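You operate a simulated robot arm through the tools that you are given. There is no shell and no other tool. Be economical: measure what you need, move in short steps, check, and stop when the job is done.

The job below is to be done with a simulated robot arm. You get a single attempt, and the scene is never put back.

TASK
Shut the right drawer of the workbench. Put the tag on the top of the service table away on the top of the sorting bench. Put the yellow filter on the top of the service table away on the top of the parts bench. Take the green filter on the top of the service table and put it away on the top of the parts bench. Close the left drawer of the test bench. Press the reel button three times. Press the twist button two times. Take the lint wad from the low shelf of the packing table and put it on the purple wiper. Put one of the paper cones from the top of the packing table on the shelf of the service table. Put the tote on the top of the workbench away on the top of the packing table. Take the blue sensor from the low shelf of the workbench and put it in the green tube tote. Push the wax cover shut. Close the left drawer of the parts bench. Open the right drawer of the test bench, take the card labelled "green" from the top of the sample table and leave it in the inside the right drawer of the test bench, then shut the drawer. Do these in any order.
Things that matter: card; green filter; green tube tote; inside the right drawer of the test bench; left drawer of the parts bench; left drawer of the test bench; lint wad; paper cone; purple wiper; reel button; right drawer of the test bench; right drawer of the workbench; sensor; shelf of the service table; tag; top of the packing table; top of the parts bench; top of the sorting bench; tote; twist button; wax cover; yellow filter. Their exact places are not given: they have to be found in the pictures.

Only the result counts: the job must be done as asked and must still hold three seconds after the hand-in. Knocking over, shifting, dropping, spilling or breaking anything else fails it. Lids that push on must go on centred and level and be pressed home; caps that screw on are set level and turned clockwise until they are tight.

THE ROBOT
A 7-joint arm with a two-finger gripper on a trunk, on a base that drives. Base frame: it is fixed to the floor where the robot stands at the start and does not move with it; the origin is under the middle of the robot, x ahead of it, y to its left, z up. Units: m, rad, N and s.
With the tool pointing down near the work surface it reaches from about 0.32 to 0.5 m from the robot's upright axis, wherever it stands. Its first joint turns from -2.496 to 2.496 rad. Places, roughly: card [-2.75, 5.75, 1]; green filter (7x7x5 cm) [-4.4, -2.7, 0.8]; green tube tote (33x27x10 cm) [0.2, 1.8, 0.9]; inside the right drawer of the test bench [-1.9, 4.5, 0.8]; left drawer of the parts bench [-1.2, 3, 0.8]; left drawer of the test bench [-2.7, 5, 0.8]; lint wad (6x5x4 cm) [-2.5, 1.2, 0.2]; paper cone (7x7x17 cm) [-3.1, 2.1, 0.9]; purple wiper (8x8x2 cm) [1.1, 0.3, 0.9]; reel button [-2.3, 5.2, 1.3]; right drawer of the test bench [-2, 4.4, 0.8]; right drawer of the workbench [0.8, 0.1, 0.8]; sensor [1, -0.25, 0.25]; shelf of the service table [-4.8, -2.5, 0.4]; tag (6x4x2 cm) [-4.7, -2.5, 0.8]; top of the packing table [-2.6, 1.7, 0.8]; top of the parts bench [-0.6, 2.7, 0.9]; top of the sorting bench [-6.7, 1.2, 0.8]; tote [1, 0, 1]; twist button [-2.1, 4.5, 0.9]; wax cover [1.5, -0.6, 1]; yellow filter (7x7x5 cm) [-4.5, -2.5, 0.8]. Payload 2.45 kg.
The TCP is the grasp point between the finger pads, 0.026 m short of the fingertips. In the tool frame z runs along the fingers and y along their closing line. Largest opening 0.096 m; the body of the gripper starts 0.069 m behind the TCP.
Orientation is that of the tool frame in the base frame, as a unit quaternion [w, x, y, z]. With the fingers straight down and closing along the base's y, the tool's x points along the base's -x, its y along +y and its z along -z.

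THE INTERFACE
- The arm moves only by the tool nudge_tool. Its argument "rows" is a list of rows, each a list of 7 numbers: the shift along the tool's x, y, z in units of 100 mm (1.0 is 100 mm), then the turn, a rotation vector about the tool's x, y, z in units of 180 degrees (1.0 is 180 degrees), then the opening, from 0 (shut) to 1 (fully open). In form: [[tx, ty, tz, ax, ay, az, gripper], ...]. A call has 1 to 10 rows; each row is the pose to reach, as a shift and turn from the pose commanded when the call began, along the tool's axes at that moment. A call with a number of a shift or a turn outside -1 to 1 is refused whole. Each row takes 0.2 s and may step no farther than 0.05 m and 0.15 rad from the row before; otherwise, or with a gripper value out of range, the whole call is refused. Where a pose cannot be reached the arm comes as near as it can. A force on the tool above 40 N (or 10 N above the force at the start of the call, whichever is more), or a blocked arm, ends the call early, and 0.2 s more pass. The fingers move at their own pace and stop on an object; they squeeze with about 21 N. The grip force told is the motor's: it shows also when the fingers shut on nothing. Time passes only in rows, and 0.2 s behind the last, so rows that repeat a pose let the fingers close. It gives the time, the measured TCP pose, the force on the tool (base axes), the opening and the grip force at its end, in the units of the frame above (readings bear some noise), with the torque about the TCP (base axes, N m) and any sound that the robot's microphone picked up.
- Cameras (640 x 400 px; columns grow to the right, rows downward): "scene" is now at [0.0393, 0.1644, 1.4896]; the picture's right is [-0.11, -0.99, 0.00], its down [-0.67, 0.07, -0.74] and it looks along [0.73, -0.08, -0.67] (base axes); focal length 286 px, centre (320, 200). "wrist" rides on the gripper at [0.082, 0.003, -0.098] in the tool frame; the picture's right is [-0.04, 1.00, 0.00], its down [-0.73, -0.03, -0.68] and it looks along [-0.68, -0.03, 0.73] (tool axes); focal length 256 px, centre (320, 200).
- capture(camera): a new picture of that camera. The clock stands still meanwhile.
- move_column(by): slides the trunk up (or, below 0, down) by that many m; the arm and the scene camera ride with it, the base frame stays. It gives what a move gives, with no picture.
- drive_base(legs): drives the robot by 1 to 6 legs, each [ahead, turn to the left] in m and rad, along the robot's own axes; the way and the turn of a leg run together, so that a leg with both is an arc; at most 1.5 m and 3.142 rad a leg. The arm and the cameras ride along, it lands a little off, and it stops where it bumps. It gives what a move gives.
- aim_head(pan, tilt): turns the head with the scene camera to pan (to the left, within 2.705 rad either way) and tilt (down, from -0.506 to 1.204), counted from straight ahead of the robot. It gives what a move gives.
- pixel_to_xyz(camera, pixels): for up to 12 pixels [column, row] of the newest picture of that camera ("zoom" is the newest enlarged one), the place [x, y, z] in the base frame of the surface seen there, good to about 0.002 m, but the place of the scene camera against the robot may be out by one fixed shift of up to 0.018 m in any direction. The clock stands still meanwhile.
- enlarge(camera, box): a new picture of the part [left, top, right, bottom] of that camera's present view, enlarged. The clock stands still meanwhile.
- hand_in(): hands the job in; it is judged then, once.

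Go step by step. Measure first, check grasps and placings, and put right what went wrong. The budget is 378 turns and 342 pictures, counting those below and the enlarged ones. Unless the task says otherwise, let go and move clear before handing in, and close with one line.

The tools are called after "Call:" as name(argument=value, ...) on one line, values as JSON. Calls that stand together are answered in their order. nudge_tool: Moves the arm, as the interface text tells. Its arguments: {"type":"object","properties":{"rows":{"type":"array","items":{"type":"array","items":{"type":"number"}}}},"required":["rows"]} The other tools are called the same way: move_column (by) slides the trunk up or down; drive_base (legs) drives the base; aim_head (pan, tilt) turns the head that bears the scene camera; capture (camera) takes a picture; pixel_to_xyz (camera, pixels) gives the place of the surface under pixels of a picture; enlarge (camera, box) takes an enlarged picture of a part of a camera's view; hand_in () hands the job in.

At the start:

```text
clock: 0.0
ee_pos: [0.5293, -0.0289, 1.1589]
tool_rot: [0.001, 0.0, 1.0, 0.0]
contact_force: [0.1, -0.9, -0.6]
wrist_torque: [0.0, 0.01, 0.01]
grip_width: 0.0958
grip_force: 0.1
trunk travel left (down, up): [-0.525, 0.115]
robot x, y, heading: [-0.0012, 0.0018, -0.002]
head pan, tilt: [-0.106, 0.74]
```

scene: 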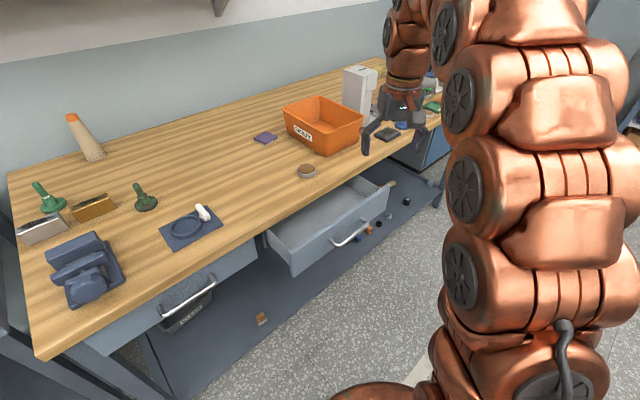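
wrist: 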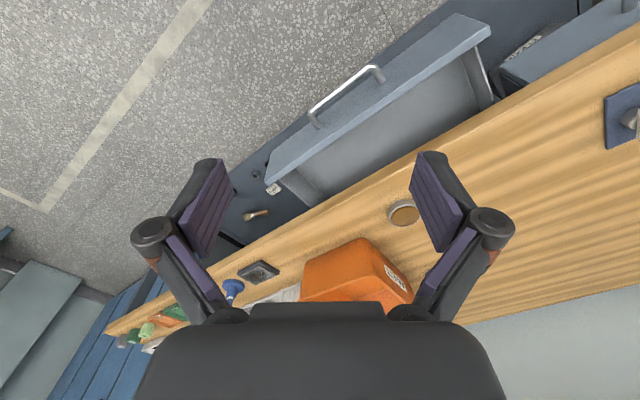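

The open drawer's handle is near (350,235), the orange tote near (323,125) and the purple wiper near (265,138). I'll measure these first.

Call:
pixel_to_xyz(camera="scene", pixels=[[350, 235], [333, 245], [368, 225], [293, 270], [388, 185], [270, 235], [265, 138], [306, 170], [323, 125], [285, 105], [362, 122], [322, 152]])

Call:
enlarge(camera="scene", box=[240, 50, 460, 280])

Call:
aim_head(pan=-0.7, tilt=0.6)

Call:
capture(camera="scene")

```text
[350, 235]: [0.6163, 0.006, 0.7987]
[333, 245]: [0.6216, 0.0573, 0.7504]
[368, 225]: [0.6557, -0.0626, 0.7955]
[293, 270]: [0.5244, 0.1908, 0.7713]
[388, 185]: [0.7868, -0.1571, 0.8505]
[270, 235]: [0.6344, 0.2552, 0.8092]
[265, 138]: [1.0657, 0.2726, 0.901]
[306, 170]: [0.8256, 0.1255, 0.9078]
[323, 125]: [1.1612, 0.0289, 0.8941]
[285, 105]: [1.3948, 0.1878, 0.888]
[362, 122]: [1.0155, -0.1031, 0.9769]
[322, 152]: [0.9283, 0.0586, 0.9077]
```

```text
1.74 times, centred on (350, 165) of scene
```

zoom: 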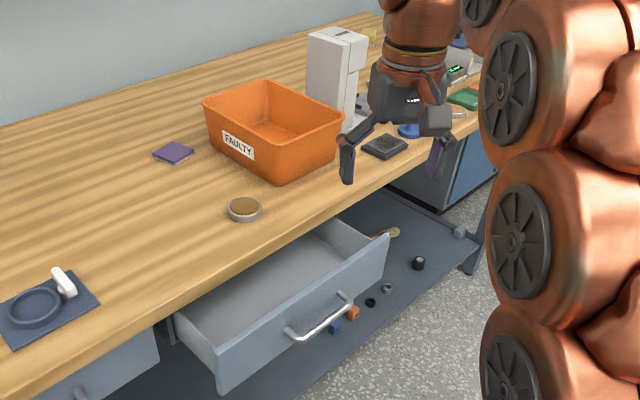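

```text
clock: 1.0
ee_pos: [0.5289, -0.0283, 1.1607]
tool_rot: [0.0, 0.0, 1.0, 0.0]
contact_force: [-0.6, 0.4, -0.4]
wrist_torque: [0.02, 0.02, 0.01]
grip_width: 0.0956
grip_force: 0.1
trunk travel left (down, up): [-0.525, 0.115]
robot x, y, heading: [-0.0, -0.0011, 0.005]
head pan, tilt: [-0.7, 0.6]
```

```text
338 pictures are left
```

scene: 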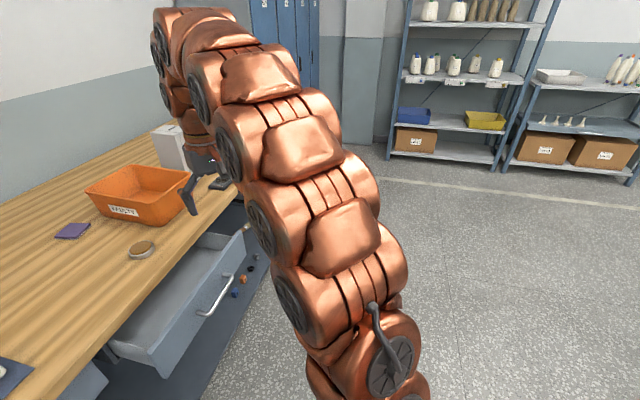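

The drawer sticks out along about (-0.8,-0.6), so I'll stand square to it. First I turn, drive to about (0.2,-0.32) and face heading 0.645.

Call:
drive_base(legs=[[0, -1.0], [0.38, 0], [0, 1.645]])

Call:
aim_head(pan=0.5, tilt=0.8)

Call:
capture(camera="scene")

Call:
capture(camera="wrist")

```text
clock: 10.0
ee_pos: [0.6494, -0.0368, 1.1606]
tool_rot: [-0.001, -0.31, 0.951, -0.001]
contact_force: [-0.3, 0.1, 0.4]
wrist_torque: [0.0, 0.02, 0.0]
grip_width: 0.096
grip_force: 0.1
trunk travel left (down, up): [-0.525, 0.115]
robot x, y, heading: [0.2076, -0.3262, 0.628]
head pan, tilt: [-0.7, 0.6]
```

```text
clock: 11.4
ee_pos: [0.6506, -0.0376, 1.1606]
tool_rot: [0.0, -0.31, 0.951, -0.001]
contact_force: [0.8, 0.3, 0.3]
wrist_torque: [-0.01, -0.05, -0.03]
grip_width: 0.0962
grip_force: 0.1
trunk travel left (down, up): [-0.525, 0.115]
robot x, y, heading: [0.2053, -0.327, 0.63]
head pan, tilt: [0.499, 0.799]
```

```text
337 pictures are left
```

scene: 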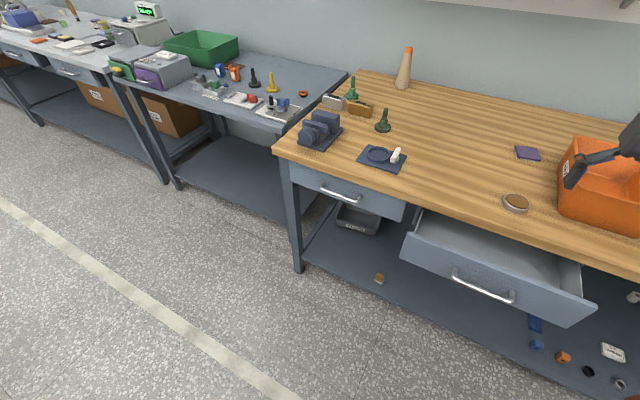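

```text
336 pictures are left
```

wrist: 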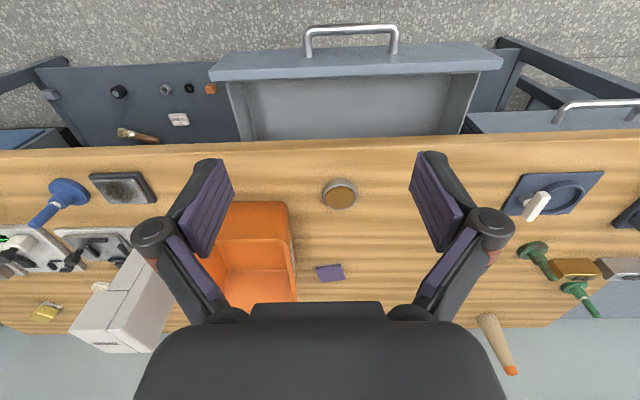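

The wrist picture shows the handle at (350,28) and the drawer front, square to the robot. I'll measure with the wrist camera.

Call:
pixel_to_xyz(camera="wrist", pixels=[[350, 28], [308, 45], [396, 45], [212, 75], [500, 62], [340, 145], [470, 122], [340, 188], [330, 272], [178, 119], [210, 88], [290, 225]])

Call:
pixel_to_xyz(camera="scene", pixels=[[480, 290], [514, 204], [527, 154], [535, 325], [537, 344], [299, 268], [313, 235]])

```text
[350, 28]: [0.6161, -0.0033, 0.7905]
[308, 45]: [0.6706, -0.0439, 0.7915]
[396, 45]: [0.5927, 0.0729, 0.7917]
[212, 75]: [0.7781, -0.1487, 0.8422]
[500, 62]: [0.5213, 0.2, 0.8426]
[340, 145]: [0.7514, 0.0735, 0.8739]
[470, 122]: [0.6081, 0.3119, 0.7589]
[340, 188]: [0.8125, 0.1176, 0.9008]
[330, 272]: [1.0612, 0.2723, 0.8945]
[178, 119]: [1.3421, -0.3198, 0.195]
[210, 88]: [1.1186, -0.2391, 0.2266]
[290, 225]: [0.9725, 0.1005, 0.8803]
```

```text
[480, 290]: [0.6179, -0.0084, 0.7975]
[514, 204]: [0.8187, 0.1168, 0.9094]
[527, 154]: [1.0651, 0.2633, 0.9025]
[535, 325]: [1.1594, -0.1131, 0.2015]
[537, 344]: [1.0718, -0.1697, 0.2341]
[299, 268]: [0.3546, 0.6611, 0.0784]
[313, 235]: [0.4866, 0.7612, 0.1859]
```

The handle bar sits 0.52 m ahead of the axis and 0.02 m to the left at z 0.79. I'll pull the closed tool back and lower it in front of the handle.

Call:
nudge_tool(rows=[[0.35, 0.2, 0, 0, 0, 0, 0], [0.7, 0.45, 0, 0, 0, 0, 0], [1.0, 0.45, 0, 0, 0, 0, 0]])

Call:
nudge_tool(rows=[[0.35, 0, 0, 0, 0, 0, 0], [0.7, 0, 0, 0, 0, 0, 0], [0.9, 0, 0, 0, 0, 0, 0]])

Call:
move_column(by=-0.36)

Call:
capture(camera="wrist")

```text
clock: 12.2
ee_pos: [0.5436, -0.0602, 1.1602]
tool_rot: [0.001, -0.31, 0.951, -0.001]
contact_force: [1.3, -0.4, -1.3]
wrist_torque: [0.03, 0.03, -0.02]
grip_width: 0.02
grip_force: 1.8
trunk travel left (down, up): [-0.525, 0.115]
robot x, y, heading: [0.2069, -0.324, 0.628]
head pan, tilt: [0.499, 0.799]
```

```text
clock: 13.0
ee_pos: [0.4698, -0.1122, 1.1592]
tool_rot: [-0.001, -0.311, 0.95, 0.0]
contact_force: [-0.1, 0.6, -0.8]
wrist_torque: [-0.02, -0.01, -0.01]
grip_width: 0.0
grip_force: 20.8
trunk travel left (down, up): [-0.525, 0.115]
robot x, y, heading: [0.2081, -0.3244, 0.634]
head pan, tilt: [0.499, 0.799]
```

```text
clock: 16.5
ee_pos: [0.4709, -0.1116, 0.8]
tool_rot: [0.0, -0.31, 0.951, 0.0]
contact_force: [-0.1, 0.1, -0.3]
wrist_torque: [-0.02, 0.0, 0.01]
grip_width: 0.0
grip_force: 21.1
trunk travel left (down, up): [-0.165, 0.475]
robot x, y, heading: [0.2063, -0.3261, 0.631]
head pan, tilt: [0.499, 0.799]
```

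```text
335 pictures are left
```

wrist: 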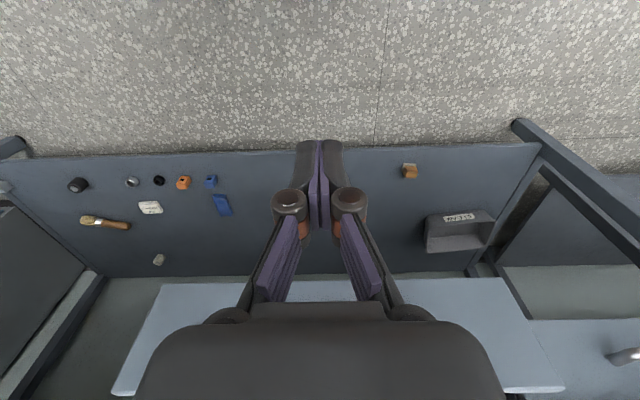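

The shelf shows two blue things, at (211,181) and (222,205). I'll zoom on them, and drive forward 0.13 toward the handle.

Call:
enlarge(camera="wrist", box=[60, 150, 260, 275])

Call:
pixel_to_xyz(camera="wrist", pixels=[[211, 181], [222, 205], [216, 198], [229, 213], [235, 153], [235, 240], [183, 182], [20, 150]])

Call:
drive_base(legs=[[0.13, 0]])

```text
3.20 times, centred on (160, 212) of wrist
```

zoom: 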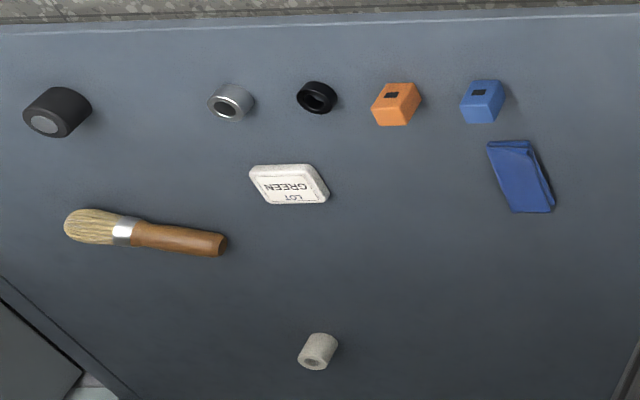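

```text
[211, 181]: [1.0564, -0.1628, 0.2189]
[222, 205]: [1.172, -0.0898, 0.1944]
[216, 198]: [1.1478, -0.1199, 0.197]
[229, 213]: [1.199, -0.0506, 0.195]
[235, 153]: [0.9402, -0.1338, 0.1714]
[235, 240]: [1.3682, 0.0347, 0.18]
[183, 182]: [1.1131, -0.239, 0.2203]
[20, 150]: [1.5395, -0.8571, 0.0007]
```

```text
clock: 17.7
ee_pos: [0.5745, -0.035, 0.7994]
tool_rot: [-0.001, -0.31, 0.951, 0.0]
contact_force: [-0.3, 0.3, 0.3]
wrist_torque: [0.02, 0.01, 0.0]
grip_width: 0.0
grip_force: 20.9
trunk travel left (down, up): [-0.165, 0.475]
robot x, y, heading: [0.3079, -0.2508, 0.626]
head pan, tilt: [0.499, 0.799]
```

Fingers are about 4 cm short of the handle bar. Now I push forward with the arm.

Call:
nudge_tool(rows=[[-0.25, 0, 0, 0, 0, 0, 0], [-0.5, 0, 0, 0, 0, 0, 0], [-0.75, 0, 0, 0, 0, 0, 0], [-1.0, 0, 0, 0, 0, 0, 0]])

Call:
nudge_tool(rows=[[-0.2, 0, 0, 0, 0, 0, 0], [-0.4, 0, 0, 0, 0, 0, 0], [-0.5, 0, 0, 0, 0, 0, 0], [-0.6, 0, 0, 0, 0, 0, 0]])

Call:
capture(camera="scene")

```text
clock: 18.7
ee_pos: [0.6548, 0.0254, 0.7978]
tool_rot: [0.0, -0.31, 0.951, 0.0]
contact_force: [-0.2, 0.6, 0.4]
wrist_torque: [0.01, 0.01, -0.04]
grip_width: 0.0
grip_force: 28.6
trunk travel left (down, up): [-0.165, 0.475]
robot x, y, heading: [0.3078, -0.2511, 0.626]
head pan, tilt: [0.499, 0.799]
```

```text
clock: 19.7
ee_pos: [0.7053, 0.0609, 0.8001]
tool_rot: [0.0, -0.309, 0.951, 0.0]
contact_force: [-0.4, -0.1, -0.7]
wrist_torque: [-0.02, 0.01, -0.04]
grip_width: 0.0002
grip_force: 28.2
trunk travel left (down, up): [-0.165, 0.475]
robot x, y, heading: [0.3096, -0.2457, 0.63]
head pan, tilt: [0.499, 0.799]
```

```text
333 pictures are left
```

scene: 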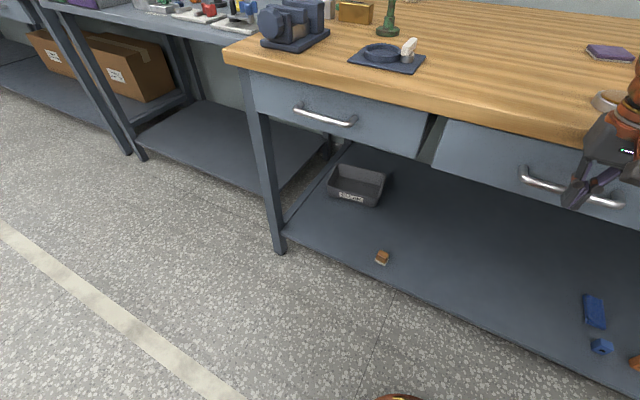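

The drawer is nearly in, but its front still stands proud near (435,140). I'll push until the force stops it.

Call:
nudge_tool(rows=[[-0.15, 0, 0, 0, 0, 0, 0], [-0.3, 0, 0, 0, 0, 0, 0], [-0.45, 0, 0, 0, 0, 0, 0], [-0.6, 0, 0, 0, 0, 0, 0]])

Call:
enlarge(camera="scene", box=[240, 60, 640, 310])

```text
clock: 20.1
ee_pos: [0.7048, 0.0597, 0.7999]
tool_rot: [-0.005, -0.31, 0.951, -0.001]
contact_force: [-19.8, -13.1, 8.3]
wrist_torque: [1.26, -1.97, -0.38]
grip_width: 0.0001
grip_force: 28.1
trunk travel left (down, up): [-0.165, 0.475]
robot x, y, heading: [0.3133, -0.2503, 0.631]
head pan, tilt: [0.499, 0.799]
stopped in row 1: the force on the tool passed its limit at 59 N (the readings are from after the stop); the commanded pose is now the measured one
```

```text
1.60 times, centred on (440, 185) of scene
```

zoom: 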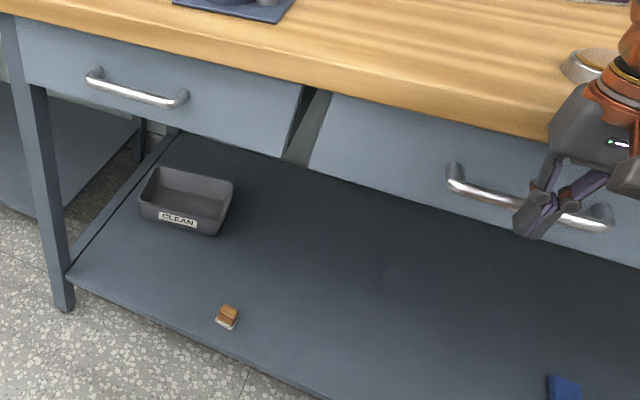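

The push stopped hard at 59 N. I'll check that both drawer fronts are flush.

Call:
pixel_to_xyz(camera="zoom", pixels=[[60, 60], [270, 110], [345, 130], [430, 150], [220, 75], [450, 110], [138, 92], [500, 195]])

Call:
nudge_tool(rows=[[0.3, 0, 0, 0, 0, 0, 0], [0.7, 0, 0, 0, 0, 0, 0]])

```text
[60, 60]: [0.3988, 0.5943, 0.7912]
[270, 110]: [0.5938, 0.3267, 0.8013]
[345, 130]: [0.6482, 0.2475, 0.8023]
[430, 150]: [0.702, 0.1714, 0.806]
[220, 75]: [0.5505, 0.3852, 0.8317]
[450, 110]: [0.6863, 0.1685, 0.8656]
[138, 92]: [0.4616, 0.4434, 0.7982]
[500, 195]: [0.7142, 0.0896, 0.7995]
```

```text
clock: 20.7
ee_pos: [0.6496, 0.0208, 0.7996]
tool_rot: [-0.004, -0.31, 0.951, -0.002]
contact_force: [0.3, -0.1, -0.4]
wrist_torque: [-0.04, 0.02, -0.01]
grip_width: 0.0
grip_force: 28.6
trunk travel left (down, up): [-0.165, 0.475]
robot x, y, heading: [0.3114, -0.2454, 0.631]
head pan, tilt: [0.499, 0.799]
```

The right front may still be 3–5 mm proud. I'll push again gently in small steps to be sure.

Call:
nudge_tool(rows=[[-0.3, 0, 0, 0, 0, 0, 0], [-0.55, 0, 0, 0, 0, 0, 0], [-0.62, 0, 0, 0, 0, 0, 0], [-0.66, 0, 0, 0, 0, 0, 0], [-0.7, 0, 0, 0, 0, 0, 0], [-0.73, 0, 0, 0, 0, 0, 0], [-0.76, 0, 0, 0, 0, 0, 0], [-0.79, 0, 0, 0, 0, 0, 0], [-0.82, 0, 0, 0, 0, 0, 0], [-0.86, 0, 0, 0, 0, 0, 0]])

Call:
enlarge(camera="scene", box=[340, 80, 500, 180])

Call:
pixel_to_xyz(camera="zoom", pixels=[[100, 100], [200, 110], [200, 160], [300, 160], [470, 200], [520, 220], [450, 200], [560, 240]])

```text
clock: 22.1
ee_pos: [0.706, 0.06, 0.7985]
tool_rot: [-0.008, -0.311, 0.95, -0.002]
contact_force: [-15.5, -11.5, 7.1]
wrist_torque: [1.02, -1.69, -0.3]
grip_width: 0.0
grip_force: 28.6
trunk travel left (down, up): [-0.165, 0.475]
robot x, y, heading: [0.3096, -0.251, 0.634]
head pan, tilt: [0.499, 0.799]
stopped in row 6: the force on the tool passed its limit at 47 N (the readings are from after the stop); the commanded pose is now the measured one
```

```text
4.00 times, centred on (420, 130) of scene
```

zoom: 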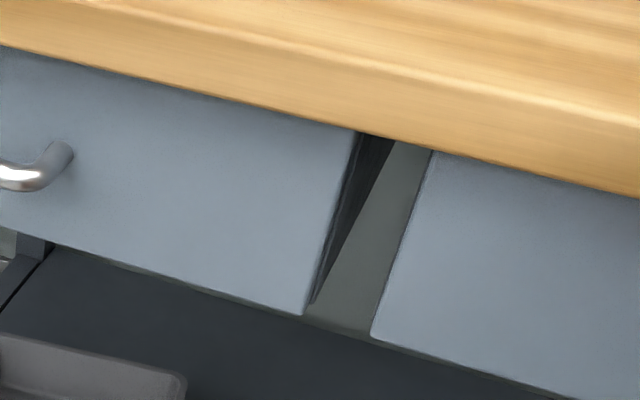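

```text
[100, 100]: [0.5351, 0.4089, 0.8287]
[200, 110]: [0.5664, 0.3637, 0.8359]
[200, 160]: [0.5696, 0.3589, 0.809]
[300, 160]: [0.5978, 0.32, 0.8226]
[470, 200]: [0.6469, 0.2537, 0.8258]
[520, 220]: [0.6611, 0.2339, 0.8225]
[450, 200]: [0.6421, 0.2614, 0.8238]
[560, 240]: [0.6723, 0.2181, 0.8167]
```

The fronts are flush, so the right drawer is shut. Next is the wax cover about 1 m to the right: I retract, raise, and drive along the bench to look.

Call:
nudge_tool(rows=[[0.4, 0, 0, 0, 0, 0, 0], [0.8, 0, 0, 0, 0, 0, 0.3]])

Call:
move_column(by=0.42)

Call:
drive_base(legs=[[-0.15, 0], [0, -1.57], [0.95, 0], [0, 1.57]])

Call:
aim_head(pan=0.25, tilt=0.6)

Call:
capture(camera="scene")

```text
clock: 22.7
ee_pos: [0.6426, 0.0146, 0.8007]
tool_rot: [-0.007, -0.309, 0.951, -0.003]
contact_force: [0.7, 0.7, -1.2]
wrist_torque: [-0.02, -0.01, -0.04]
grip_width: 0.0291
grip_force: 0.3
trunk travel left (down, up): [-0.165, 0.475]
robot x, y, heading: [0.3098, -0.2524, 0.636]
head pan, tilt: [0.499, 0.799]
```

```text
refused: 0.42 is not a number from -0.4 to 0.4
```

```text
clock: 36.1
ee_pos: [1.0674, -0.813, 0.7998]
tool_rot: [-0.009, -0.317, 0.949, -0.002]
contact_force: [-0.4, -0.2, 0.5]
wrist_torque: [-0.02, -0.03, -0.03]
grip_width: 0.0287
grip_force: 0.1
trunk travel left (down, up): [-0.165, 0.475]
robot x, y, heading: [0.7397, -1.0821, 0.643]
head pan, tilt: [0.499, 0.799]
```

```text
clock: 36.9
ee_pos: [1.0675, -0.8136, 0.8008]
tool_rot: [-0.008, -0.316, 0.949, -0.002]
contact_force: [0.0, -0.6, 0.4]
wrist_torque: [0.03, 0.0, -0.02]
grip_width: 0.029
grip_force: 0.1
trunk travel left (down, up): [-0.165, 0.475]
robot x, y, heading: [0.739, -1.0806, 0.642]
head pan, tilt: [0.25, 0.6]
```

```text
330 pictures are left
```

scene: 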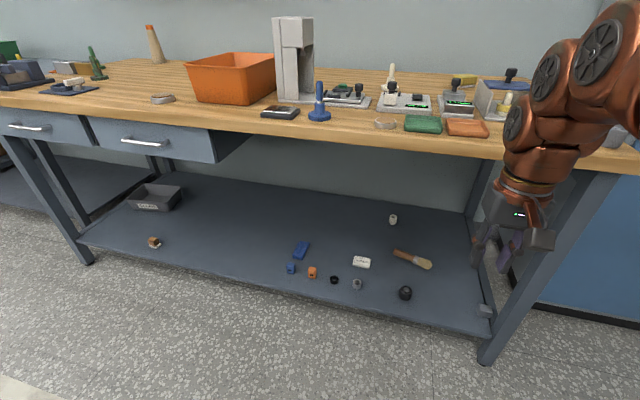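

The arm stayed clear. I'll raise the column and zoom on the devices at the right end of the bench (330–560, 60–130).

Call:
move_column(by=0.4)

Call:
aim_head(pan=0.1, tilt=0.8)

Call:
capture(camera="scene")

Call:
capture(camera="wrist")

```text
clock: 40.7
ee_pos: [1.0671, -0.8122, 1.2011]
tool_rot: [-0.008, -0.317, 0.949, -0.002]
contact_force: [0.2, 0.3, 0.4]
wrist_torque: [-0.01, 0.03, 0.01]
grip_width: 0.0288
grip_force: 0.0
trunk travel left (down, up): [-0.565, 0.075]
robot x, y, heading: [0.7394, -1.0839, 0.641]
head pan, tilt: [0.25, 0.6]
```

```text
clock: 41.5
ee_pos: [1.0681, -0.8131, 1.1989]
tool_rot: [-0.008, -0.317, 0.949, -0.002]
contact_force: [0.0, 0.1, -0.1]
wrist_torque: [0.02, 0.02, 0.01]
grip_width: 0.0292
grip_force: 0.0
trunk travel left (down, up): [-0.565, 0.075]
robot x, y, heading: [0.7402, -1.0807, 0.647]
head pan, tilt: [0.099, 0.799]
```

```text
329 pictures are left
```

scene: 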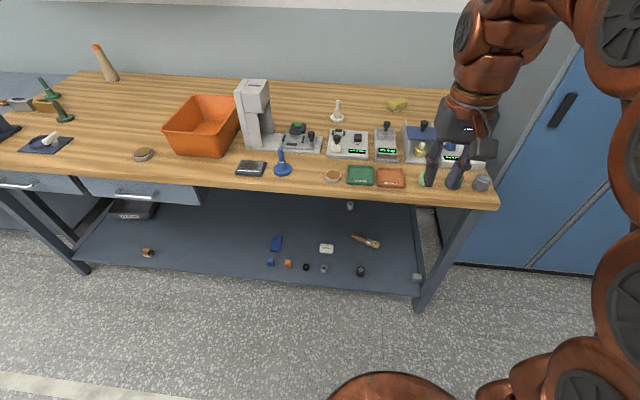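

```text
328 pictures are left
```

wrist: 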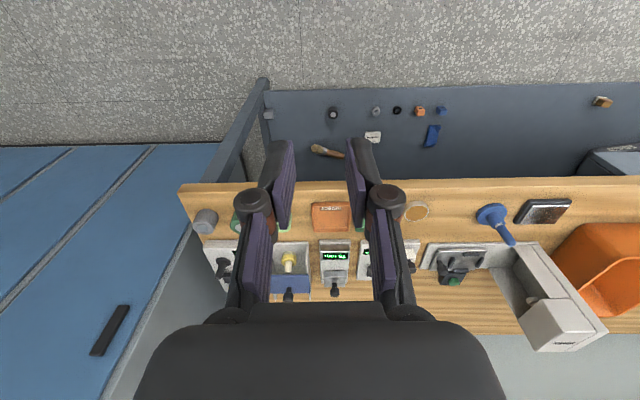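

A device with a raised blue lid sits at wrist (290,275), and labels are on the units. Zooming for the "wax" label.

Call:
enlarge(camera="scene", box=[310, 90, 510, 200])

Call:
nudge_tool(rows=[[0.0, -0.4, 0, 0, 0, 0, 0], [0.0, -0.8, 0, 0, 0, 0, 0]])

Call:
enlarge(camera="wrist", box=[170, 180, 450, 320])

```text
3.20 times, centred on (410, 145) of scene
```

zoom: 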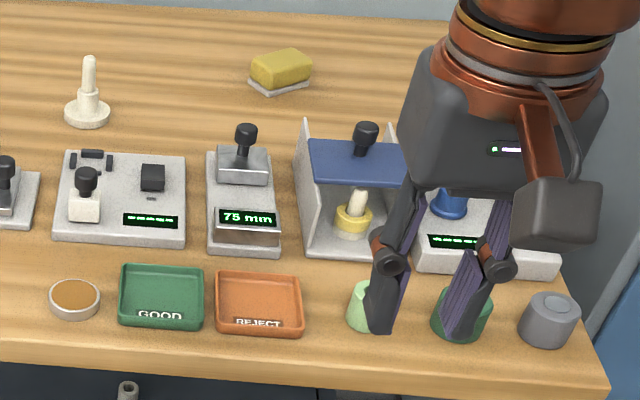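

```text
clock: 42.1
ee_pos: [1.1144, -0.877, 1.1993]
tool_rot: [-0.009, -0.318, 0.948, -0.003]
contact_force: [-0.6, 0.4, -0.2]
wrist_torque: [0.0, 0.01, 0.03]
grip_width: 0.0
grip_force: 20.9
trunk travel left (down, up): [-0.565, 0.075]
robot x, y, heading: [0.7368, -1.0823, 0.647]
head pan, tilt: [0.099, 0.799]
```

```text
2.29 times, centred on (310, 250) of wrist
```

zoom: 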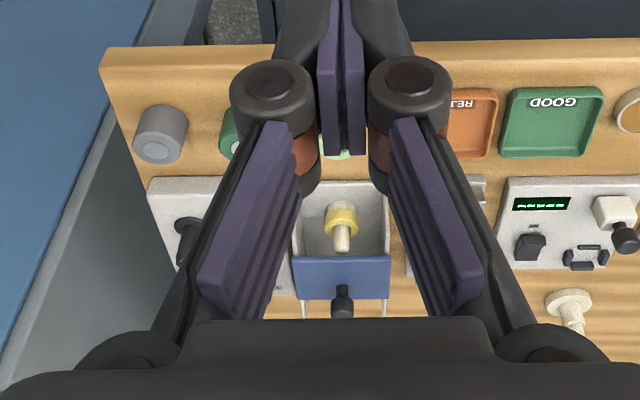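

The blue plate with black knob over the two grey walls looks like the cover. I'll measure its corners and the other device positions.

Call:
pixel_to_xyz(camera="zoom", pixels=[[298, 258], [388, 258], [298, 296], [388, 296], [342, 292], [342, 312], [305, 190], [385, 190], [300, 245], [386, 245], [304, 312], [342, 215]])

Call:
aim_head(pan=0.0, tilt=0.6)

Call:
nudge_tool(rows=[[0, -0.5, 0, 0, 0, 0, 0], [0, -1.0, 0, 0, 0, 0, 0]])

Call:
capture(camera="scene")

```text
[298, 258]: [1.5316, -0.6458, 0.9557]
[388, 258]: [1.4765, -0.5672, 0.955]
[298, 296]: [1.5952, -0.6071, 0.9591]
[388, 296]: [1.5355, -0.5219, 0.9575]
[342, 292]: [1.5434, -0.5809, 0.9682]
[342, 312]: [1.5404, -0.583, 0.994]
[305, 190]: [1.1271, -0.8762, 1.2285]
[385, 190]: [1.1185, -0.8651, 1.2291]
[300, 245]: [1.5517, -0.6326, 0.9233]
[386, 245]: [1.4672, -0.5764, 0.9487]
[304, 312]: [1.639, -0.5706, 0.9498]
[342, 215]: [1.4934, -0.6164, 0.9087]
```

```text
clock: 42.8
ee_pos: [1.1152, -0.8765, 1.1998]
tool_rot: [-0.009, -0.317, 0.948, -0.002]
contact_force: [0.4, 0.1, -0.1]
wrist_torque: [0.01, 0.04, -0.01]
grip_width: 0.0
grip_force: 20.9
trunk travel left (down, up): [-0.565, 0.075]
robot x, y, heading: [0.7386, -1.082, 0.653]
head pan, tilt: [0.0, 0.6]
```

```text
clock: 43.4
ee_pos: [1.1758, -0.9584, 1.2015]
tool_rot: [-0.007, -0.317, 0.948, -0.002]
contact_force: [-0.3, 0.7, 0.2]
wrist_torque: [0.0, 0.01, 0.02]
grip_width: 0.0001
grip_force: 20.8
trunk travel left (down, up): [-0.565, 0.075]
robot x, y, heading: [0.7393, -1.0842, 0.65]
head pan, tilt: [0.0, 0.6]
```

```text
325 pictures are left
```

scene: 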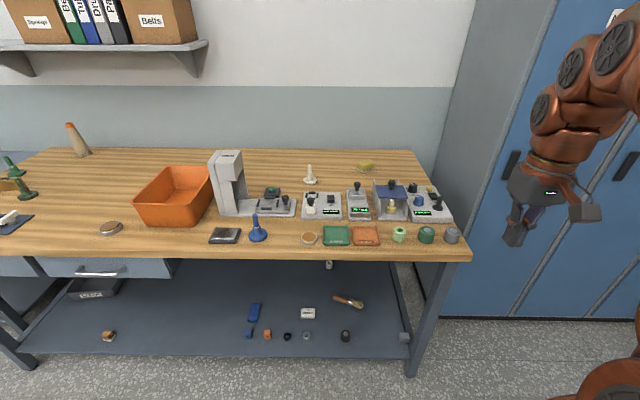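

Call:
enlarge(camera="scene", box=[340, 165, 470, 250])

Call:
enlarge(camera="scene", box=[200, 140, 350, 250])

```text
4.71 times, centred on (405, 208) of scene
```

zoom: 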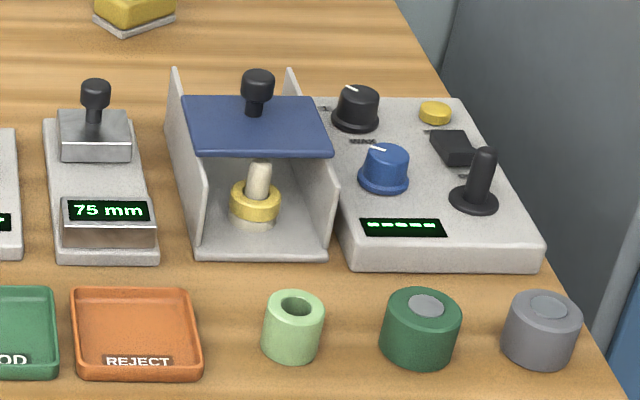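

```text
3.64 times, centred on (275, 195) of scene
```

zoom: 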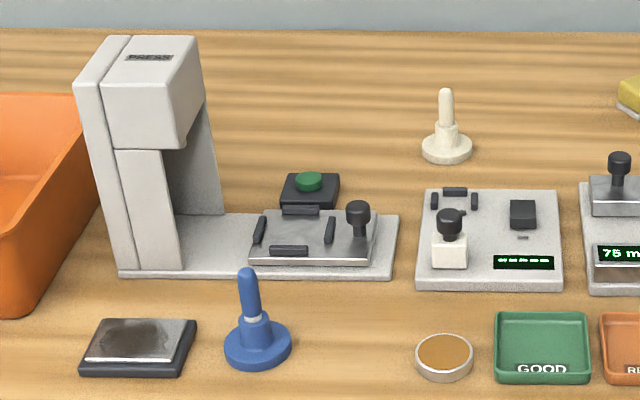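

The label "WAX" sits by the neighbouring panel's dial, and the blue cover over the nest is open. I'll drive closer for a better look before pushing.

Call:
drive_base(legs=[[0.3, 0]])

Call:
nudge_tool(rows=[[0.5, 0.4, 0, 0, 0, 0, 0], [1.0, 0.8, 0, 0, 0, 0, 0]])

Call:
aim_head(pan=-0.05, tilt=0.9)

Call:
capture(camera="scene")

Call:
capture(camera="wrist")

```text
clock: 45.4
ee_pos: [1.4123, -0.7793, 1.2005]
tool_rot: [-0.008, -0.318, 0.948, -0.003]
contact_force: [-0.1, -0.6, 0.6]
wrist_torque: [-0.02, -0.06, 0.02]
grip_width: 0.0
grip_force: 21.1
trunk travel left (down, up): [-0.565, 0.075]
robot x, y, heading: [0.9745, -0.9004, 0.647]
head pan, tilt: [0.0, 0.6]
```

```text
refused: row 1 steps farther than a row can; nothing moved
```

```text
clock: 46.2
ee_pos: [1.4114, -0.778, 1.2004]
tool_rot: [-0.008, -0.318, 0.948, -0.003]
contact_force: [-1.1, -0.3, 0.1]
wrist_torque: [0.03, -0.03, 0.04]
grip_width: 0.0
grip_force: 20.6
trunk travel left (down, up): [-0.565, 0.075]
robot x, y, heading: [0.9801, -0.9011, 0.654]
head pan, tilt: [-0.051, 0.901]
```

```text
322 pictures are left
```

scene: 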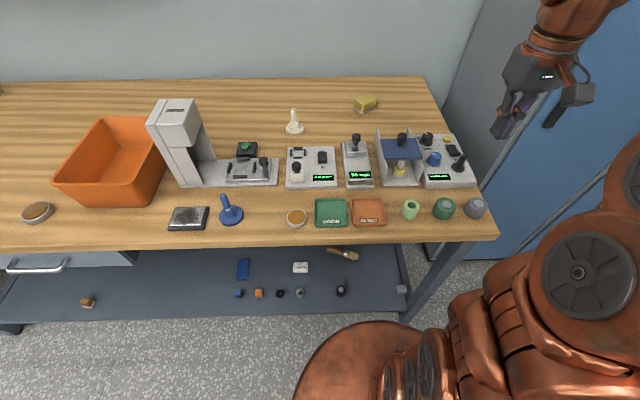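

```text
321 pictures are left
```

wrist: 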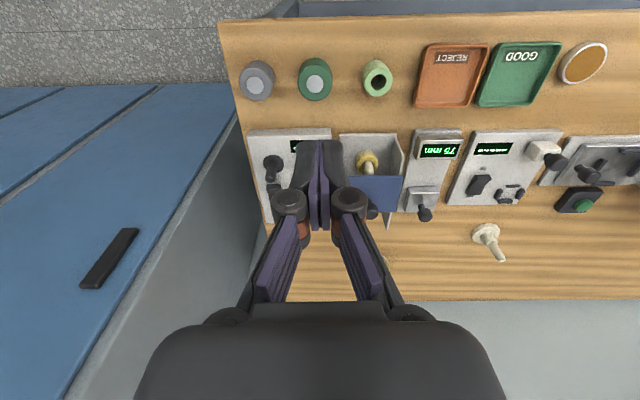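

Call:
enlarge(camera="scene", box=[360, 120, 440, 195])

Call:
pixel_to_xyz(camera="zoom", pixels=[[140, 80], [185, 370], [135, 210], [420, 370], [410, 250], [300, 300], [180, 145], [355, 145], [195, 225], [390, 220], [260, 100], [130, 300]])

```text
5.33 times, centred on (400, 158) of scene
```

zoom: 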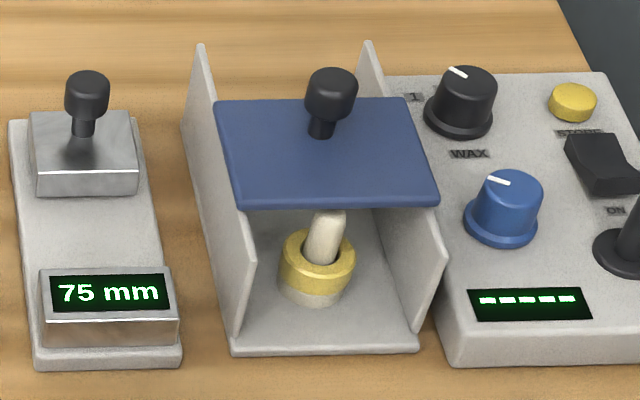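

```text
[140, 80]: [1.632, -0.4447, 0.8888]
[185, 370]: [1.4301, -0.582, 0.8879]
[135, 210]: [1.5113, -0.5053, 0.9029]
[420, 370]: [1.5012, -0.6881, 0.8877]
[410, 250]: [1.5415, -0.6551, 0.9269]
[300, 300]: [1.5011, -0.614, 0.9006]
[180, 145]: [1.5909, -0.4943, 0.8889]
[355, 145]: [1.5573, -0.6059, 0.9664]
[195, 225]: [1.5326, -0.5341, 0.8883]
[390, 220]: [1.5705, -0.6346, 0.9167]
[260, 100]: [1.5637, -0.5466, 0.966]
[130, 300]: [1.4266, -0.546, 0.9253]
```

The blue plate slides along rails (rails extend behind it), so shutting means sliding it about 4–5 cm toward the robot by its knob. I'll measure the knob, then drive closer.

Call:
pixel_to_xyz(camera="zoom", pixels=[[330, 80], [330, 100], [322, 128], [338, 75], [312, 95], [350, 95]])

Call:
drive_base(legs=[[0.12, 0]])

Call:
nudge_tool(rows=[[0, 0.3, 0, 0, 0, 0, 0.3], [0, 0.6, 0, 0, 0, 0, 0.6]])

Call:
capture(camera="wrist")

```text
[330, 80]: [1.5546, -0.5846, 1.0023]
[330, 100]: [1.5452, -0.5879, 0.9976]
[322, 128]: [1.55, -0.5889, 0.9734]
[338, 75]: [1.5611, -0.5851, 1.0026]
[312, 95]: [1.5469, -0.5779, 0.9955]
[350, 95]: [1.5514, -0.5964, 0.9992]
```

```text
clock: 47.5
ee_pos: [1.5075, -0.7058, 1.2005]
tool_rot: [-0.008, -0.318, 0.948, -0.003]
contact_force: [0.4, 0.6, 0.1]
wrist_torque: [0.01, -0.01, -0.01]
grip_width: 0.0001
grip_force: 20.9
trunk travel left (down, up): [-0.565, 0.075]
robot x, y, heading: [1.0721, -0.8292, 0.642]
head pan, tilt: [-0.051, 0.901]
```

```text
clock: 48.1
ee_pos: [1.4713, -0.6585, 1.1998]
tool_rot: [-0.008, -0.318, 0.948, -0.002]
contact_force: [0.1, -0.5, 0.5]
wrist_torque: [0.01, 0.01, 0.0]
grip_width: 0.0498
grip_force: 0.1
trunk travel left (down, up): [-0.565, 0.075]
robot x, y, heading: [1.0704, -0.8299, 0.645]
head pan, tilt: [-0.051, 0.901]
```

```text
319 pictures are left
```

wrist: 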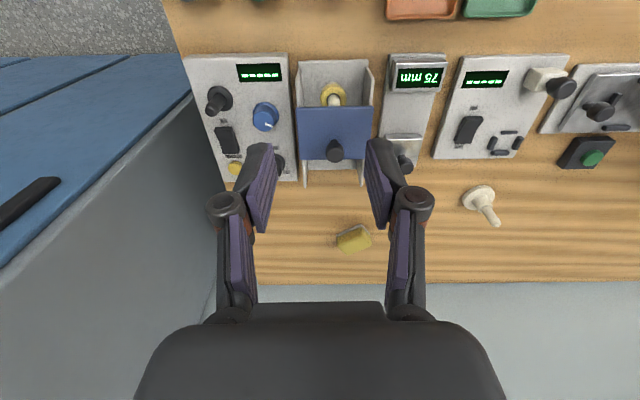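

Call:
pixel_to_xyz(camera="wrist", pixels=[[334, 152], [326, 150], [342, 150], [334, 145], [335, 128], [305, 120], [365, 120], [305, 180]])

```text
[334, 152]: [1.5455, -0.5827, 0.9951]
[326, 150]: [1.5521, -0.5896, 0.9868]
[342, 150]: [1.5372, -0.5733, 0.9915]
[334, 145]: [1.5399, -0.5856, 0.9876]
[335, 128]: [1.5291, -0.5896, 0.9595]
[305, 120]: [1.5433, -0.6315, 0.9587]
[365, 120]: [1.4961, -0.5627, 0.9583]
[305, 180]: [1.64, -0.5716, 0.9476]
```

The knob centre is about (1.546,-0.581), top z 0.995. I move over it and lower with the column.

Call:
nudge_tool(rows=[[-0.4, 0.08, 0, 0, 0, 0, 0.6], [-0.8, 0.17, 0, 0, 0, 0, 0.6], [-1.0, 0.17, 0, 0, 0, 0, 0.6]])

Call:
nudge_tool(rows=[[-0.06, 0, 0, 0, 0, 0, 0.6]])

Call:
move_column(by=-0.17)

Call:
capture(camera="wrist")

```text
clock: 48.9
ee_pos: [1.5421, -0.5833, 1.2002]
tool_rot: [-0.008, -0.318, 0.948, -0.003]
contact_force: [-0.3, -0.7, -0.7]
wrist_torque: [0.01, -0.02, 0.01]
grip_width: 0.0579
grip_force: 0.1
trunk travel left (down, up): [-0.565, 0.075]
robot x, y, heading: [1.0712, -0.8321, 0.653]
head pan, tilt: [-0.051, 0.901]
```

```text
clock: 49.3
ee_pos: [1.5466, -0.5797, 1.1997]
tool_rot: [-0.008, -0.318, 0.948, -0.002]
contact_force: [-0.6, -0.2, 0.1]
wrist_torque: [0.07, 0.0, -0.01]
grip_width: 0.0577
grip_force: 0.1
trunk travel left (down, up): [-0.565, 0.075]
robot x, y, heading: [1.0714, -0.8314, 0.648]
head pan, tilt: [-0.051, 0.901]
```

```text
clock: 51.2
ee_pos: [1.5464, -0.5808, 1.0296]
tool_rot: [-0.008, -0.318, 0.948, -0.003]
contact_force: [0.1, 0.1, 0.1]
wrist_torque: [0.04, -0.03, 0.04]
grip_width: 0.0577
grip_force: 0.1
trunk travel left (down, up): [-0.395, 0.245]
robot x, y, heading: [1.0741, -0.8309, 0.649]
head pan, tilt: [-0.051, 0.901]
```

```text
318 pictures are left
```

wrist: 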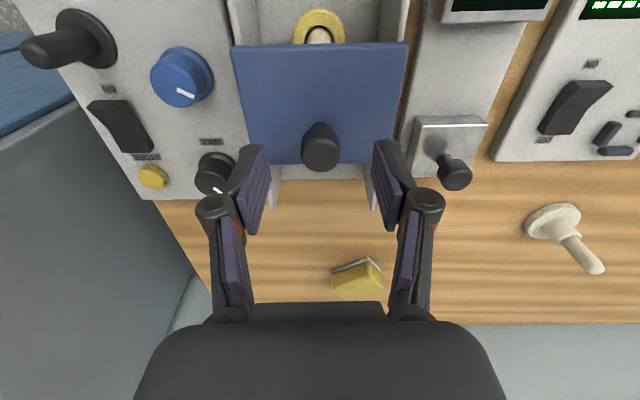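

Aligned over the knob at (320,148). Down 4 cm, close, then pull toward the robot.

Call:
nudge_tool(rows=[[0, 0, 0.2, 0, 0, 0, 0.6], [0, 0, 0.38, 0, 0, 0, 0.6], [0, 0, 0.38, 0, 0, 0, 0], [0, 0, 0.38, 0, 0, 0, 0], [0, 0, 0.38, 0, 0, 0, 0], [0, 0, 0.38, 0, 0, 0, 0]])

Call:
nudge_tool(rows=[[0.1, 0, 0, 0, 0, 0, 0], [0.2, 0, 0, 0, 0, 0, 0], [0.3, 0, 0, 0, 0, 0, 0], [0.4, 0, 0, 0, 0, 0, 0], [0.5, 0, 0, 0, 0, 0, 0], [0.6, 0, 0, 0, 0, 0, 0]])

Call:
capture(camera="wrist")

```text
clock: 52.6
ee_pos: [1.5467, -0.5802, 0.9926]
tool_rot: [-0.008, -0.318, 0.948, -0.002]
contact_force: [-5.1, 4.6, -1.9]
wrist_torque: [0.07, 0.11, 0.09]
grip_width: 0.0245
grip_force: 45.1
trunk travel left (down, up): [-0.395, 0.245]
robot x, y, heading: [1.0706, -0.8305, 0.652]
head pan, tilt: [-0.051, 0.901]
```

```text
clock: 53.6
ee_pos: [1.5157, -0.6014, 0.9926]
tool_rot: [-0.006, -0.32, 0.947, -0.001]
contact_force: [15.8, 12.8, -23.6]
wrist_torque: [0.59, -0.7, 0.01]
grip_width: 0.0246
grip_force: 44.6
trunk travel left (down, up): [-0.395, 0.245]
robot x, y, heading: [1.0689, -0.8303, 0.645]
head pan, tilt: [-0.051, 0.901]
stopped in row 5: the force on the tool passed its limit at 47 N (the readings are from after the stop); the commanded pose is now the measured one
```

```text
317 pictures are left
```

wrist: 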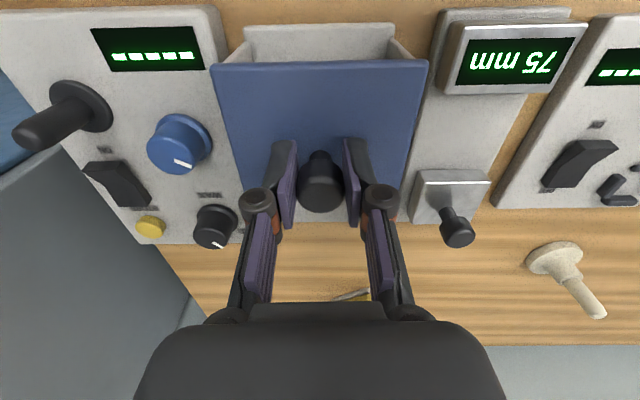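

The cover slid 3.8 cm and stopped hard. I'll tug once more to confirm it is at its end stop, then release and look.

Call:
nudge_tool(rows=[[0.04, 0, 0, 0, 0, 0, 0], [0.08, 0, 0, 0, 0, 0, 0], [0.12, 0, 0, 0, 0, 0, 0], [0.16, 0, 0, 0, 0, 0, 0], [0.2, 0, 0, 0, 0, 0, 0]])

Call:
nudge_tool(rows=[[0, 0, 0, 0, 0, 0, 0.6], [0, 0, 0, 0, 0, 0, 0.6], [0, 0, -0.4, 0, 0, 0, 0.6], [0, 0, -0.8, 0, 0, 0, 0.6]])

Call:
enlarge(camera="wrist", box=[200, 40, 440, 220])

Call:
enlarge(camera="scene", box=[350, 120, 450, 210])

```text
clock: 54.0
ee_pos: [1.5161, -0.6005, 0.9925]
tool_rot: [-0.004, -0.319, 0.948, 0.0]
contact_force: [15.7, 10.0, -23.9]
wrist_torque: [0.39, -0.53, 0.04]
grip_width: 0.025
grip_force: 45.4
trunk travel left (down, up): [-0.395, 0.245]
robot x, y, heading: [1.0751, -0.8263, 0.654]
head pan, tilt: [-0.051, 0.901]
stopped in row 1: the force on the tool passed its limit at 44 N (the readings are from after the stop); the commanded pose is now the measured one
```

```text
clock: 55.0
ee_pos: [1.5143, -0.6021, 1.0738]
tool_rot: [-0.003, -0.32, 0.947, 0.0]
contact_force: [-0.7, 0.3, -0.1]
wrist_torque: [-0.03, 0.03, 0.0]
grip_width: 0.0576
grip_force: 0.1
trunk travel left (down, up): [-0.395, 0.245]
robot x, y, heading: [1.0729, -0.8279, 0.655]
head pan, tilt: [-0.051, 0.901]
```

```text
2.22 times, centred on (320, 130) of wrist
```

zoom: 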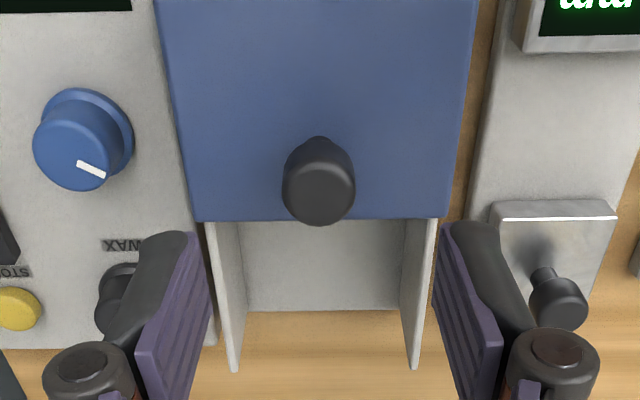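

```text
4.44 times, centred on (400, 165) of scene
```

zoom: 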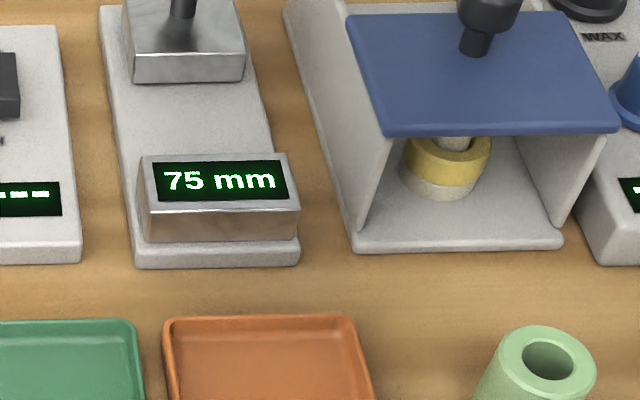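

The cover is flush with the front of the rails over the nest, so it is shut. Next is the blue sensor on the low shelf: raise, back off, and move left along the bench to face it.

Call:
move_column(by=0.2)

Call:
drive_base(legs=[[-0.16, 0], [0, 1.57], [0.53, 0], [0, -1.57]])

Call:
nudge_tool(rows=[[0.4, 0, 0, 0, 0, 0, 0.8], [0.8, 0, 0, 0, 0, 0, 0.8], [1.0, 0, 0, 0, 0, 0, 0.8]])

Call:
nudge_tool(rows=[[0, 0, 0, 0, -0.04, 0, 0.8], [0, 0, 0, 0, -0.08, 0, 0.8], [0, 0, 0, 0, -0.12, 0, 0.8], [0, 0, 0, 0, -0.16, 0, 0.8], [0, 0, 0, 0, -0.2, 0, 0.8], [0, 0, 0, 0, -0.24, 0, 0.8]])

Call:
move_column(by=-0.4)

Call:
capture(camera="wrist")

```text
clock: 57.2
ee_pos: [1.5146, -0.6027, 1.2734]
tool_rot: [-0.003, -0.319, 0.948, 0.0]
contact_force: [-0.4, 0.4, 0.5]
wrist_torque: [-0.01, -0.03, 0.0]
grip_width: 0.0576
grip_force: 0.1
trunk travel left (down, up): [-0.595, 0.045]
robot x, y, heading: [1.0741, -0.8298, 0.648]
head pan, tilt: [-0.051, 0.901]
```

```text
clock: 69.0
ee_pos: [1.0587, -0.2824, 1.2737]
tool_rot: [-0.003, -0.321, 0.947, 0.0]
contact_force: [0.0, 0.7, 0.7]
wrist_torque: [0.01, -0.01, -0.01]
grip_width: 0.0578
grip_force: 0.0
trunk travel left (down, up): [-0.595, 0.045]
robot x, y, heading: [0.6175, -0.5106, 0.652]
head pan, tilt: [-0.051, 0.901]
```

```text
clock: 69.8
ee_pos: [0.9781, -0.3415, 1.2724]
tool_rot: [-0.003, -0.321, 0.947, -0.001]
contact_force: [0.4, 0.1, -0.2]
wrist_torque: [-0.02, 0.02, 0.0]
grip_width: 0.0768
grip_force: 0.1
trunk travel left (down, up): [-0.595, 0.045]
robot x, y, heading: [0.6157, -0.5112, 0.652]
head pan, tilt: [-0.051, 0.901]
```

```text
clock: 71.2
ee_pos: [0.9798, -0.3421, 1.2746]
tool_rot: [0.348, -0.297, 0.882, 0.117]
contact_force: [0.4, -0.5, 1.5]
wrist_torque: [-0.04, -0.01, -0.02]
grip_width: 0.0767
grip_force: 0.0
trunk travel left (down, up): [-0.595, 0.045]
robot x, y, heading: [0.6173, -0.5089, 0.653]
head pan, tilt: [-0.051, 0.901]
```

```text
clock: 75.0
ee_pos: [1.0004, -0.3363, 0.8203]
tool_rot: [0.28, -0.297, 0.905, 0.118]
contact_force: [0.1, -0.9, 0.7]
wrist_torque: [0.0, 0.0, 0.0]
grip_width: 0.077
grip_force: 0.0
trunk travel left (down, up): [-0.195, 0.445]
robot x, y, heading: [0.6186, -0.5109, 0.65]
head pan, tilt: [-0.051, 0.901]
```

```text
314 pictures are left
```

wrist: 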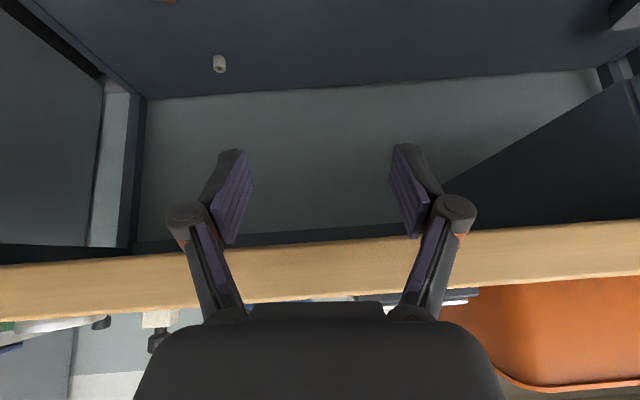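

The arm pose changed during the lowering (z dropped 0.454, tilt changed), so something was touched or limited. I'll look at the scene.

Call:
aim_head(pan=-0.2, tilt=0.9)

Call:
capture(camera="scene")

```text
clock: 75.7
ee_pos: [1.0008, -0.3363, 0.8196]
tool_rot: [0.28, -0.295, 0.906, 0.118]
contact_force: [0.0, -0.4, -0.2]
wrist_torque: [-0.01, 0.04, 0.02]
grip_width: 0.0767
grip_force: 0.0
trunk travel left (down, up): [-0.195, 0.445]
robot x, y, heading: [0.6193, -0.5119, 0.65]
head pan, tilt: [-0.201, 0.901]
```

```text
313 pictures are left
```

scene: 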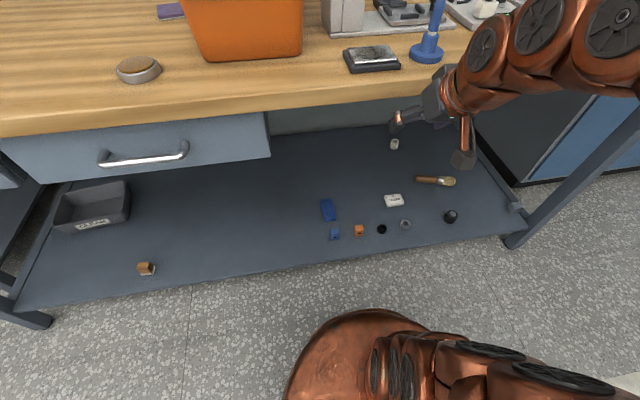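

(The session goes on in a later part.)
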